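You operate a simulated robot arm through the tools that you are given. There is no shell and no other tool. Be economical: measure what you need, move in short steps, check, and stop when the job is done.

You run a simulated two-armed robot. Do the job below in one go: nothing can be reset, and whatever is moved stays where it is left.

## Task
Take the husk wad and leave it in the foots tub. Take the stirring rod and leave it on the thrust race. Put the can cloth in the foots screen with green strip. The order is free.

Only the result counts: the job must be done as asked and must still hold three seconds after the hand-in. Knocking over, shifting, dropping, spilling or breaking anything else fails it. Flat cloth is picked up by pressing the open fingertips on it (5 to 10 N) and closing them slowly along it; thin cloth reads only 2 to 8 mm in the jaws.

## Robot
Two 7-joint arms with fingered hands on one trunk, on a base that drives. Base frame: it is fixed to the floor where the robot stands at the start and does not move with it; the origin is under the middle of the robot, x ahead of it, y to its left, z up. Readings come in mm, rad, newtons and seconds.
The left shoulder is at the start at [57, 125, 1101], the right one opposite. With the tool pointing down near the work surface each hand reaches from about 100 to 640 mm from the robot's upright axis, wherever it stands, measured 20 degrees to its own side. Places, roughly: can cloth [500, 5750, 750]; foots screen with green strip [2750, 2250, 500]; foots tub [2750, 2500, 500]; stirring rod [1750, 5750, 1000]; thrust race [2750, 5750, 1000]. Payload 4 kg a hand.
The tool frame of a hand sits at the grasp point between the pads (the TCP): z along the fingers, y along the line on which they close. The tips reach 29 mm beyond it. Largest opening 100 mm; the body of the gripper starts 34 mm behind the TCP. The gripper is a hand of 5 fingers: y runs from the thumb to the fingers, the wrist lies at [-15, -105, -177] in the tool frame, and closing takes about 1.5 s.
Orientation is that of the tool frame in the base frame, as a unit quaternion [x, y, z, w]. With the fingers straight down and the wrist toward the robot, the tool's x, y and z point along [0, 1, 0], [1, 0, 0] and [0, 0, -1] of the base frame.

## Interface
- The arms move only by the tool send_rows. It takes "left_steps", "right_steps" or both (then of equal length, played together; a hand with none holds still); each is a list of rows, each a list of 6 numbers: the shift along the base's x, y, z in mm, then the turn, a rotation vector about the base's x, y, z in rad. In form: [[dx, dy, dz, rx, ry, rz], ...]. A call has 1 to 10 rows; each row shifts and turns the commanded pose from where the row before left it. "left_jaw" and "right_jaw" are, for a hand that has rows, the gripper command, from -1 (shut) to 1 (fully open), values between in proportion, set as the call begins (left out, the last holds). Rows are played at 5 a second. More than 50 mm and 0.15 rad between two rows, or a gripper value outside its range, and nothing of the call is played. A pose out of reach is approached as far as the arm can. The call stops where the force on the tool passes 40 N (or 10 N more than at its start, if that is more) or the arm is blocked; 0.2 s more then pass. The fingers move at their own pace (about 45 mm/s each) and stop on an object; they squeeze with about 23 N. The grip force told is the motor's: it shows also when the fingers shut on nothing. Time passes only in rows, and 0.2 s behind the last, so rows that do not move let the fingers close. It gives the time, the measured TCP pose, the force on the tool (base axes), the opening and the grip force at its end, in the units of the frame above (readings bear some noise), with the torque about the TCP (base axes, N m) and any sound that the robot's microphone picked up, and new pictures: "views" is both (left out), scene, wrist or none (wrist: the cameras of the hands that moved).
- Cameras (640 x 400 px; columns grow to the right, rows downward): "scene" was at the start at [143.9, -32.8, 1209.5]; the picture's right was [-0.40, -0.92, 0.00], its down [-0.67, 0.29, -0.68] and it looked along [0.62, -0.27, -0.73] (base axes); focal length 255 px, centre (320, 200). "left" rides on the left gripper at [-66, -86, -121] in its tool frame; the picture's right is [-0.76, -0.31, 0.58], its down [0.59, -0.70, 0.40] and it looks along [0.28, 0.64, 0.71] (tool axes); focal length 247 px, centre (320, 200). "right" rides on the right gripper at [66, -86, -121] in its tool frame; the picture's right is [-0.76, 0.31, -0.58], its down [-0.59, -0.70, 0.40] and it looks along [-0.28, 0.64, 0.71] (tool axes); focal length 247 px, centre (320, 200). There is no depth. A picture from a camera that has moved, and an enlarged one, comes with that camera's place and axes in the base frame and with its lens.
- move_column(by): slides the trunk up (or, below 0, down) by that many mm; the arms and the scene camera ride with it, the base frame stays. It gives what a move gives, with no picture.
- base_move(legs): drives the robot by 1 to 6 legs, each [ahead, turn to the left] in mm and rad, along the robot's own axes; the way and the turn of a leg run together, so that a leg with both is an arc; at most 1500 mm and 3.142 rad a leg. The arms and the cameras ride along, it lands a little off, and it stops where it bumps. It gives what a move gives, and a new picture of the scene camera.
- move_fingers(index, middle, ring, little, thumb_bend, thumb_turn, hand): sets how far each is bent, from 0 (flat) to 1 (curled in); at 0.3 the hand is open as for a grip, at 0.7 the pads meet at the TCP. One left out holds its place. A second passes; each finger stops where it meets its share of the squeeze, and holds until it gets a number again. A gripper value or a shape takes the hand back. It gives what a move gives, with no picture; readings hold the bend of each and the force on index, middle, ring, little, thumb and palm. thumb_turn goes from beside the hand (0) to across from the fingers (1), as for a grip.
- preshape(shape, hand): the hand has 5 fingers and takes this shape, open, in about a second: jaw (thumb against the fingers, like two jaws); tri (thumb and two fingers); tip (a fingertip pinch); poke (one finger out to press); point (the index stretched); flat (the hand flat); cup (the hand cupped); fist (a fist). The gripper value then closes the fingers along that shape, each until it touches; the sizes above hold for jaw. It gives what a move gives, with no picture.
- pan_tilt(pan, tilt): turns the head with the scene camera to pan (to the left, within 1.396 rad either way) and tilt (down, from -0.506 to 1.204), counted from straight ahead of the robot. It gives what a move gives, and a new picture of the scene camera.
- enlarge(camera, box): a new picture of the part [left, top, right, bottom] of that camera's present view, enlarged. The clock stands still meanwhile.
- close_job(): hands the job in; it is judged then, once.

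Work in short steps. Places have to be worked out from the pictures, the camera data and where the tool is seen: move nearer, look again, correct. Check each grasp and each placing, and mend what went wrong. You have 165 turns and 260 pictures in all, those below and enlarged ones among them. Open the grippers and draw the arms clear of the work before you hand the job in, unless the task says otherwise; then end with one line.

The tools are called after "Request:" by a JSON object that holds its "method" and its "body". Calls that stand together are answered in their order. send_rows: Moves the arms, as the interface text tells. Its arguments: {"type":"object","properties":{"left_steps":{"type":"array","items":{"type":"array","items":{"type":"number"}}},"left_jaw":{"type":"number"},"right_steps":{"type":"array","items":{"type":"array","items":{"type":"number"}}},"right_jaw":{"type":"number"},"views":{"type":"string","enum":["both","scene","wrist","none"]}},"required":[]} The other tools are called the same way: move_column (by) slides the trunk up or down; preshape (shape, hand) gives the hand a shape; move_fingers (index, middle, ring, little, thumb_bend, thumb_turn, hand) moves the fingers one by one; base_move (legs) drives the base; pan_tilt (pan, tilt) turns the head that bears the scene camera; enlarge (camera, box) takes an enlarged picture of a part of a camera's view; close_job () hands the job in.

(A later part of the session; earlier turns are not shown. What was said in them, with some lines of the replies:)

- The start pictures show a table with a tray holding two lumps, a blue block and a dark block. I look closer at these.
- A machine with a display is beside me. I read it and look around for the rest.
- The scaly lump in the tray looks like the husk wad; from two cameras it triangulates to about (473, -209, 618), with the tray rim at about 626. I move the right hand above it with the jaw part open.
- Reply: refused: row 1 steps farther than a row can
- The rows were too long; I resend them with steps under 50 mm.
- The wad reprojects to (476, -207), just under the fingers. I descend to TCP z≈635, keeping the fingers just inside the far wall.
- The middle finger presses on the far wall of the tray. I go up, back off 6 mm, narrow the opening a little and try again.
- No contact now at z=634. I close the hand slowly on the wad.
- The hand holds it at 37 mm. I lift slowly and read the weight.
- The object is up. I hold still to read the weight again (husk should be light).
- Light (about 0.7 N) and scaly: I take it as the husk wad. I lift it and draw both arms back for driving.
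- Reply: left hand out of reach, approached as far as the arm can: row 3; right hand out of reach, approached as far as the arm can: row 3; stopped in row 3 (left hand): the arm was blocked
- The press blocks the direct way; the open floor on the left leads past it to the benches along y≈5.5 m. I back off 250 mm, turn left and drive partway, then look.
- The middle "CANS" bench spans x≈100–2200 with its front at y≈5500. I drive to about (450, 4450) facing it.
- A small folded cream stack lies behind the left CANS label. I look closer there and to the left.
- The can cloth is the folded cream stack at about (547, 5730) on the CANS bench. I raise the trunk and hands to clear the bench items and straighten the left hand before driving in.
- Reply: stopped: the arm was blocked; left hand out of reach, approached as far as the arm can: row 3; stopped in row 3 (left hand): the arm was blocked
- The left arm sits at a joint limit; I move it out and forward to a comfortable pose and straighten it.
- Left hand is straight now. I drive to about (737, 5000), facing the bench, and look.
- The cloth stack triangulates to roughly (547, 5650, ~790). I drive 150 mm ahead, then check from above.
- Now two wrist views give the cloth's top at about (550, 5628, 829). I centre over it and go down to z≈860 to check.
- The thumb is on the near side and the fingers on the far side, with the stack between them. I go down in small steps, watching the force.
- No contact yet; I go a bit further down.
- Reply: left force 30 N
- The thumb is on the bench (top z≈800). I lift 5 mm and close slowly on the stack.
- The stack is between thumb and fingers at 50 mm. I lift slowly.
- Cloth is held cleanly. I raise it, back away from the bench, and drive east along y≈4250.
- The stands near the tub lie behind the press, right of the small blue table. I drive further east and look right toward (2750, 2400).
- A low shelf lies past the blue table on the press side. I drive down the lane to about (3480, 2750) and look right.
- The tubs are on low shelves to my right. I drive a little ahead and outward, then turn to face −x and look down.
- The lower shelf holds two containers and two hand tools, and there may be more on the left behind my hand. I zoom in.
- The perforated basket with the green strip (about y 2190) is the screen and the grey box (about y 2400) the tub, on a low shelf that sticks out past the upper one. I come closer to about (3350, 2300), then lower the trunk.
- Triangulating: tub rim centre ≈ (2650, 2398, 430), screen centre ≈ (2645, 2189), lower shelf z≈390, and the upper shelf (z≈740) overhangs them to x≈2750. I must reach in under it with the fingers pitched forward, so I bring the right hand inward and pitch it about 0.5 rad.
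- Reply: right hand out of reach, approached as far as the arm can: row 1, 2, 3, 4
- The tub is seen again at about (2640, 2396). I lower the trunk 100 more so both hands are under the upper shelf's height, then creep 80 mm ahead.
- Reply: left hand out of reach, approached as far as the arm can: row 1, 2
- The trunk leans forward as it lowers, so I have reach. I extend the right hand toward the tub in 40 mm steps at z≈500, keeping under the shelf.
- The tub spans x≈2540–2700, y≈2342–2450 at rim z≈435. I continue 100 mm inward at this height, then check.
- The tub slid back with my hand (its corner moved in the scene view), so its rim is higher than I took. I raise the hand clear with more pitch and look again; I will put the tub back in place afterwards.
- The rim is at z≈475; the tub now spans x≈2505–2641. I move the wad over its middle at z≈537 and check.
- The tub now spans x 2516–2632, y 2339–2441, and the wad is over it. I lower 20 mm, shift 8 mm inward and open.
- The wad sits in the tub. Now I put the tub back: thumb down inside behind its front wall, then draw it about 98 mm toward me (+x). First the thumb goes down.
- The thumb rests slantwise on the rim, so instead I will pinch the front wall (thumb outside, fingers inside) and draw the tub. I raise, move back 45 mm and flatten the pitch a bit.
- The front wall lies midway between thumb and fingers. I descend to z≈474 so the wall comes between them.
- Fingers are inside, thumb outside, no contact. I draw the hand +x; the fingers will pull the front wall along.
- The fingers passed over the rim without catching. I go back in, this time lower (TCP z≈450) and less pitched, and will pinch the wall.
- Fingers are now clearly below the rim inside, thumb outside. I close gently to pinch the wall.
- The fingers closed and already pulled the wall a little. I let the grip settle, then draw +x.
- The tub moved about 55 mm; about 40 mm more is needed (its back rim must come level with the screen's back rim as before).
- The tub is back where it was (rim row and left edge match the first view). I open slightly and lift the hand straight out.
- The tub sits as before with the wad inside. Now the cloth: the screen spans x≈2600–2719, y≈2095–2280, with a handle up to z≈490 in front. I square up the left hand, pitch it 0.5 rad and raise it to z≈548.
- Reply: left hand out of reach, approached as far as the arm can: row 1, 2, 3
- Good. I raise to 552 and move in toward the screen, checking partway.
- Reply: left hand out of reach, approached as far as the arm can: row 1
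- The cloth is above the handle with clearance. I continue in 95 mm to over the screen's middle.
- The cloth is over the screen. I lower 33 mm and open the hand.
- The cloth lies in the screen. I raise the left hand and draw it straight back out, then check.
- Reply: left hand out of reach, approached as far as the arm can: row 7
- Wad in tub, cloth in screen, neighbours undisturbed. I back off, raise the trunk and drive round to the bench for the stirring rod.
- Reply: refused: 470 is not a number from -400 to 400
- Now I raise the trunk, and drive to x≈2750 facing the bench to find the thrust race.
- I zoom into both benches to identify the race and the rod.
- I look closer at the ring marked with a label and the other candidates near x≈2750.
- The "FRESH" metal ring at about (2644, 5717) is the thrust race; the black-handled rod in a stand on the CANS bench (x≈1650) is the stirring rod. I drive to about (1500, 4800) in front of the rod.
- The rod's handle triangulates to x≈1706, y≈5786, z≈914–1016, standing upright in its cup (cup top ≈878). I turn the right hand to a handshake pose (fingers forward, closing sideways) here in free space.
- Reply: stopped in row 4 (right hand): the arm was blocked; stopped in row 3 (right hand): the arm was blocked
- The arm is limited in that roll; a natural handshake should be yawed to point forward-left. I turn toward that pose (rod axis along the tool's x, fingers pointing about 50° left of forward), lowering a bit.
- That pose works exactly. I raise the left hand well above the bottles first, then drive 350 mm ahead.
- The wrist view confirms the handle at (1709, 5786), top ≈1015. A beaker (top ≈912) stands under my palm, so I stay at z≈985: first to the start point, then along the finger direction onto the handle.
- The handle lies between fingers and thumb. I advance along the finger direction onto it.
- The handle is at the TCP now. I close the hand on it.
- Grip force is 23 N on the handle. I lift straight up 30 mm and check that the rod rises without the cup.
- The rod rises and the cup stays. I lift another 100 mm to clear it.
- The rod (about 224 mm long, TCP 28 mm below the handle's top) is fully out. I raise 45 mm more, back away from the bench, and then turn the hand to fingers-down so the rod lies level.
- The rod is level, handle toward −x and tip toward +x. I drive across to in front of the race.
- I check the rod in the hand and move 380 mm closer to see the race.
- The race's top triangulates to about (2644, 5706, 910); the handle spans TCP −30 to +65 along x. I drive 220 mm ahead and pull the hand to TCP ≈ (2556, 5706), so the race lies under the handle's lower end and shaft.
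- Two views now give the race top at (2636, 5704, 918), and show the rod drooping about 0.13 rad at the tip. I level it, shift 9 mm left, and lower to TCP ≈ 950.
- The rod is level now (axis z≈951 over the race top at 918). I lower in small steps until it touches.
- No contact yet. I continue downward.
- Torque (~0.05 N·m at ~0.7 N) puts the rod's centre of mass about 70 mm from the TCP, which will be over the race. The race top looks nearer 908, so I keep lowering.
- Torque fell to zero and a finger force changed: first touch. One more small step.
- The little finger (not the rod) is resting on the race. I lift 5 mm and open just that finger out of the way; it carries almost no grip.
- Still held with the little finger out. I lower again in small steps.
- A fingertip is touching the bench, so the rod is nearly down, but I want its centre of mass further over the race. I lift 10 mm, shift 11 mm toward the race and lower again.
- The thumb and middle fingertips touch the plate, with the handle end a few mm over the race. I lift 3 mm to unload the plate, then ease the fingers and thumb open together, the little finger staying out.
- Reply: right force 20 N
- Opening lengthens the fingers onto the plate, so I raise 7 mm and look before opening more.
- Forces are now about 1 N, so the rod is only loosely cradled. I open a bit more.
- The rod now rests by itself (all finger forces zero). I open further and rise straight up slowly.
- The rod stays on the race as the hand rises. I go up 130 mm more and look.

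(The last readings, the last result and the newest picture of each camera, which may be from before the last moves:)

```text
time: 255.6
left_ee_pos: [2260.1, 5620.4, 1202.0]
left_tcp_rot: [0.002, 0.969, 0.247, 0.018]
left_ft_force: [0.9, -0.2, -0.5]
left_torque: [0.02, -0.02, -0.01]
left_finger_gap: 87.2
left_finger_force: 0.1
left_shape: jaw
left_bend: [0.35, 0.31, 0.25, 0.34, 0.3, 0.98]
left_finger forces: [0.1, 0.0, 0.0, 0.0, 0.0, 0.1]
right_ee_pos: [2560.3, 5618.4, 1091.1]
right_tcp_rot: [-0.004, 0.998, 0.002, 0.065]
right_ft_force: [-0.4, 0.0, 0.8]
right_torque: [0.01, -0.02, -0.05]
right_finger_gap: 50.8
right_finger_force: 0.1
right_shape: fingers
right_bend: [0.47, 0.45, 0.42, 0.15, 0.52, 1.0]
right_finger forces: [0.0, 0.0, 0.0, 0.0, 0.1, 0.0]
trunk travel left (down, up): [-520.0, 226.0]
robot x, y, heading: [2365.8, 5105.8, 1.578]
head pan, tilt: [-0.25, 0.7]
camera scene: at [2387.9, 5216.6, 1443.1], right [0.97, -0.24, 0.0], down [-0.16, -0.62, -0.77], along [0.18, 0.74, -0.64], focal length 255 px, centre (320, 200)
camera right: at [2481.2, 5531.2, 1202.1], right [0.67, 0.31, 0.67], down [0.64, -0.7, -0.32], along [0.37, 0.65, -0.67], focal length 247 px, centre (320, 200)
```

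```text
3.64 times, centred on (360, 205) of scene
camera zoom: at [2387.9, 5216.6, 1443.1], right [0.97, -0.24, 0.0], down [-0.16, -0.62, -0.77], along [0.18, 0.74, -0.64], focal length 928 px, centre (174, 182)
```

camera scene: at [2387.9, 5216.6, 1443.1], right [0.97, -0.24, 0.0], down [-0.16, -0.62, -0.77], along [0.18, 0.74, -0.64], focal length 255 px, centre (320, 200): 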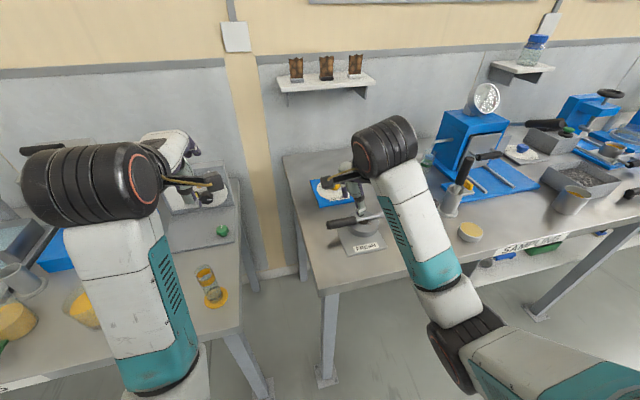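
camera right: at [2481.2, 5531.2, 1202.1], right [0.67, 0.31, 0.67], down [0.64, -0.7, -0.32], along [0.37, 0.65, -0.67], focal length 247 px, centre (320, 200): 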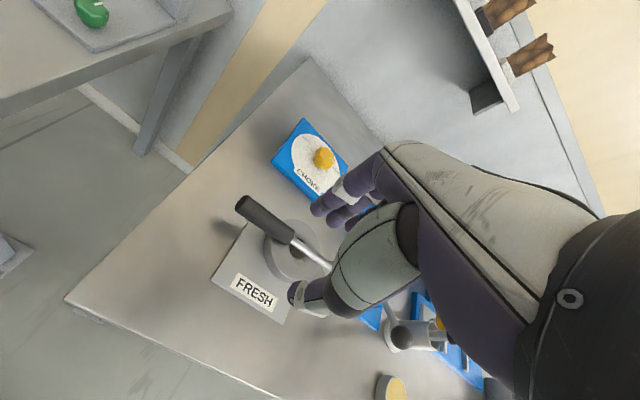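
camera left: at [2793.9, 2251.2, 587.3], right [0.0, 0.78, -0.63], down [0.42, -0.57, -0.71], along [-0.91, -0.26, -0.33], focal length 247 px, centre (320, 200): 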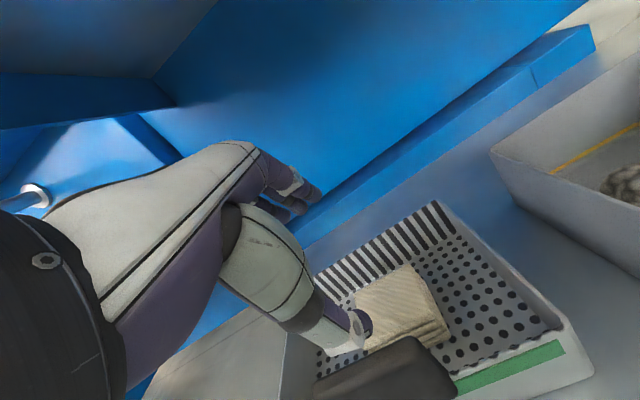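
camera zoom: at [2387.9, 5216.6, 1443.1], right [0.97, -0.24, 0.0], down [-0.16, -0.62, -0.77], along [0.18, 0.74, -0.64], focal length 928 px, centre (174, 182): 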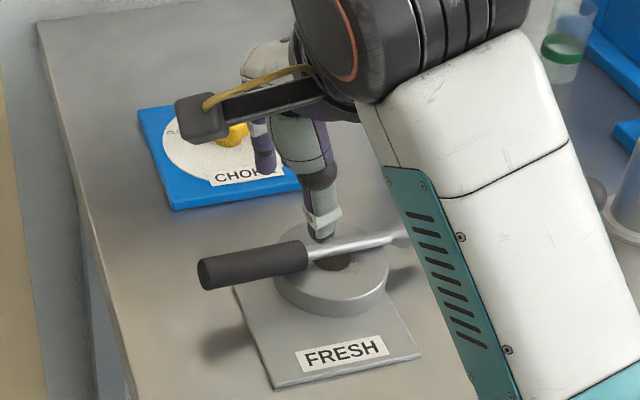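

The rod lies across the race, balanced, and the race and plate have not moved. I back the robot away from the bench and open the hands fully.

Request:
{"method": "base_move", "body": {"legs": [[-450, 0]]}}

Request:
{"method": "send_rows", "body": {"right_steps": [[0, 0, 0, 0, 0, 0], [0, 0, 0, 0, 0, 0], [0, 0, 0, 0, 0, 0], [0, 0, 0, 0, 0, 0]], "left_steps": [[0, 0, 0, 0, 0, 0], [0, 0, 0, 0, 0, 0], [0, 0, 0, 0, 0, 0], [0, 0, 0, 0, 0, 0]], "right_jaw": 1.0, "left_jaw": 1.0, "views": "scene"}}

Request:
{"method": "pan_tilt", "body": {"pan": -0.2, "tilt": 0.45}}

Request:
{"method": "enlarge", "body": {"camera": "scene", "box": [240, 140, 440, 280]}}

```text
time: 258.3
left_ee_pos: [2264.7, 5162.9, 1202.9]
left_tcp_rot: [0.006, 0.969, 0.246, 0.019]
left_ft_force: [-0.1, 0.0, 0.0]
left_torque: [0.03, -0.01, 0.02]
left_finger_gap: 87.3
left_finger_force: 0.1
left_shape: jaw
left_bend: [0.35, 0.31, 0.25, 0.34, 0.3, 0.98]
left_finger forces: [0.0, 0.0, 0.0, 0.0, 0.0, 0.1]
right_ee_pos: [2563.6, 5160.6, 1090.4]
right_tcp_rot: [-0.001, 0.998, 0.002, 0.065]
right_ft_force: [0.7, 0.0, -0.1]
right_torque: [0.0, -0.02, 0.02]
right_finger_gap: 50.9
right_finger_force: 0.0
right_shape: fingers
right_bend: [0.47, 0.45, 0.42, 0.15, 0.52, 1.0]
right_finger forces: [0.0, 0.0, 0.0, 0.0, 0.0, 0.1]
trunk travel left (down, up): [-520.0, 226.0]
robot x, y, heading: [2369.6, 4646.3, 1.569]
head pan, tilt: [-0.25, 0.7]
camera scene: at [2389.9, 4758.3, 1443.1], right [0.97, -0.25, 0.0], down [-0.16, -0.62, -0.77], along [0.19, 0.74, -0.64], focal length 255 px, centre (320, 200)
```

scene: 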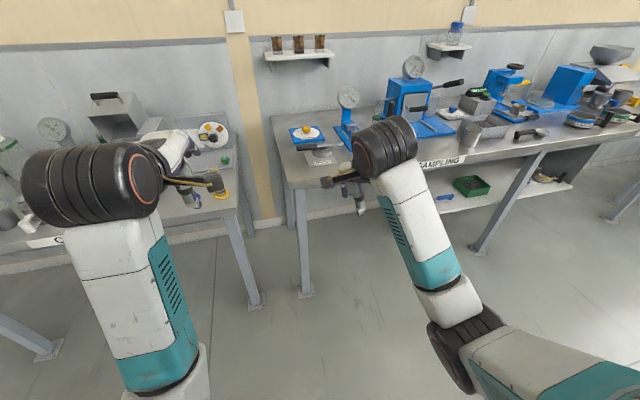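

```text
time: 259.3
left_ee_pos: [2265.8, 5163.7, 1202.8]
left_tcp_rot: [0.006, 0.969, 0.247, 0.018]
left_ft_force: [0.3, 0.0, 0.6]
left_torque: [-0.02, 0.02, 0.01]
left_finger_gap: 99.8
left_finger_force: 0.1
left_shape: jaw
left_bend: [0.3, 0.3, 0.3, 0.3, 0.3, 0.98]
left_finger forces: [0.0, 0.0, 0.1, 0.0, 0.0, 0.0]
right_ee_pos: [2565.1, 5160.8, 1090.3]
right_tcp_rot: [-0.001, 0.998, 0.002, 0.066]
right_ft_force: [0.0, -0.6, 0.0]
right_torque: [-0.03, -0.01, 0.03]
right_finger_gap: 99.9
right_finger_force: 0.0
right_shape: jaw
right_bend: [0.3, 0.3, 0.3, 0.3, 0.3, 0.98]
right_finger forces: [0.0, 0.1, 0.0, 0.1, 0.0, 0.0]
trunk travel left (down, up): [-520.0, 226.0]
robot x, y, heading: [2369.0, 4645.6, 1.573]
head pan, tilt: [-0.25, 0.7]
camera scene: at [2389.9, 4759.2, 1443.0], right [0.97, -0.25, 0.0], down [-0.16, -0.62, -0.76], along [0.19, 0.74, -0.64], focal length 255 px, centre (320, 200)
```

scene: 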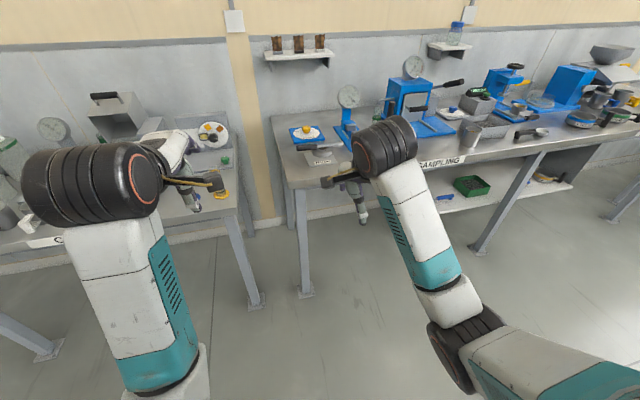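

```text
time: 260.1
left_ee_pos: [2265.4, 5161.9, 1201.4]
left_tcp_rot: [0.005, 0.969, 0.246, 0.019]
left_ft_force: [0.4, -0.4, -0.1]
left_torque: [0.02, 0.02, 0.0]
left_finger_gap: 99.9
left_finger_force: 0.1
left_shape: jaw
left_bend: [0.3, 0.3, 0.3, 0.3, 0.3, 0.98]
left_finger forces: [0.0, 0.1, 0.0, 0.1, 0.1, 0.0]
right_ee_pos: [2564.1, 5160.5, 1090.8]
right_tcp_rot: [-0.002, 0.998, 0.002, 0.065]
right_ft_force: [-0.1, -0.2, -0.1]
right_torque: [-0.01, 0.02, -0.01]
right_finger_gap: 100.2
right_finger_force: 0.0
right_shape: jaw
right_bend: [0.3, 0.3, 0.3, 0.3, 0.3, 0.98]
right_finger forces: [0.1, 0.1, 0.0, 0.1, 0.1, 0.0]
trunk travel left (down, up): [-520.0, 226.0]
robot x, y, heading: [2368.9, 4642.3, 1.569]
head pan, tilt: [-0.201, 0.45]
camera scene: at [2387.3, 4766.9, 1465.2], right [0.98, -0.2, 0.0], down [-0.09, -0.43, -0.9], along [0.18, 0.88, -0.44], focal length 255 px, centre (320, 200)
```

scene: 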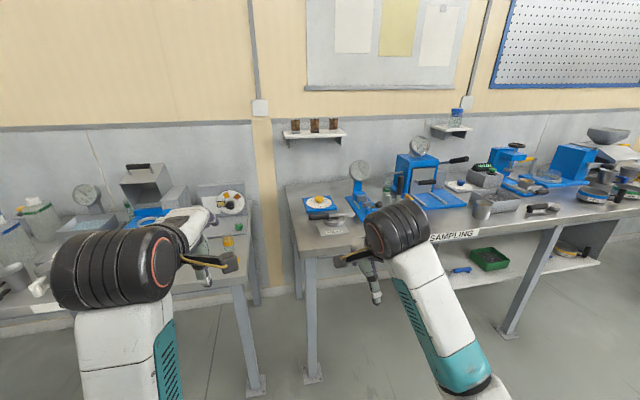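

```text
2.86 times, centred on (340, 210) of scene
camera zoom: at [2387.3, 4766.9, 1465.2], right [0.98, -0.2, 0.0], down [-0.09, -0.43, -0.9], along [0.18, 0.88, -0.44], focal length 729 px, centre (263, 171)
```

zoom: 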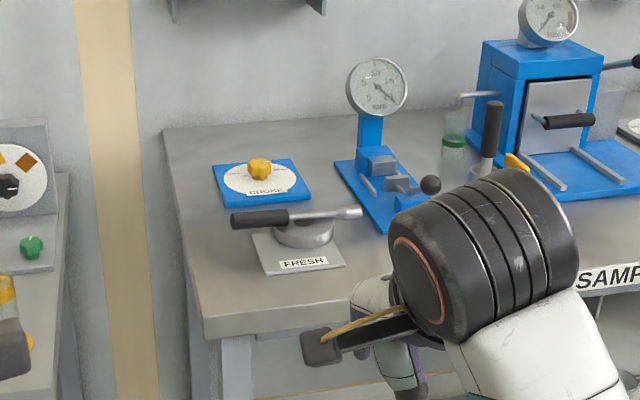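

The rod lies steady across the race, the wad is in the tub, the cloth is in the green-strip screen, and both hands are open and clear. I hand the job in.

Request:
{"method": "close_job", "body": {}}

```text
The job is handed in.
```

The job is handed in: the husk wad is in the foots tub, the can cloth is in the foots screen with the green strip, and the stirring rod lies across the thrust race. While placing the wad I pushed the tub about 100 mm and pulled it back to match its first position. I chose the scaly lump as the husk wad by its look and light weight, and took the metal ring on the plate marked FRESH to be the race.
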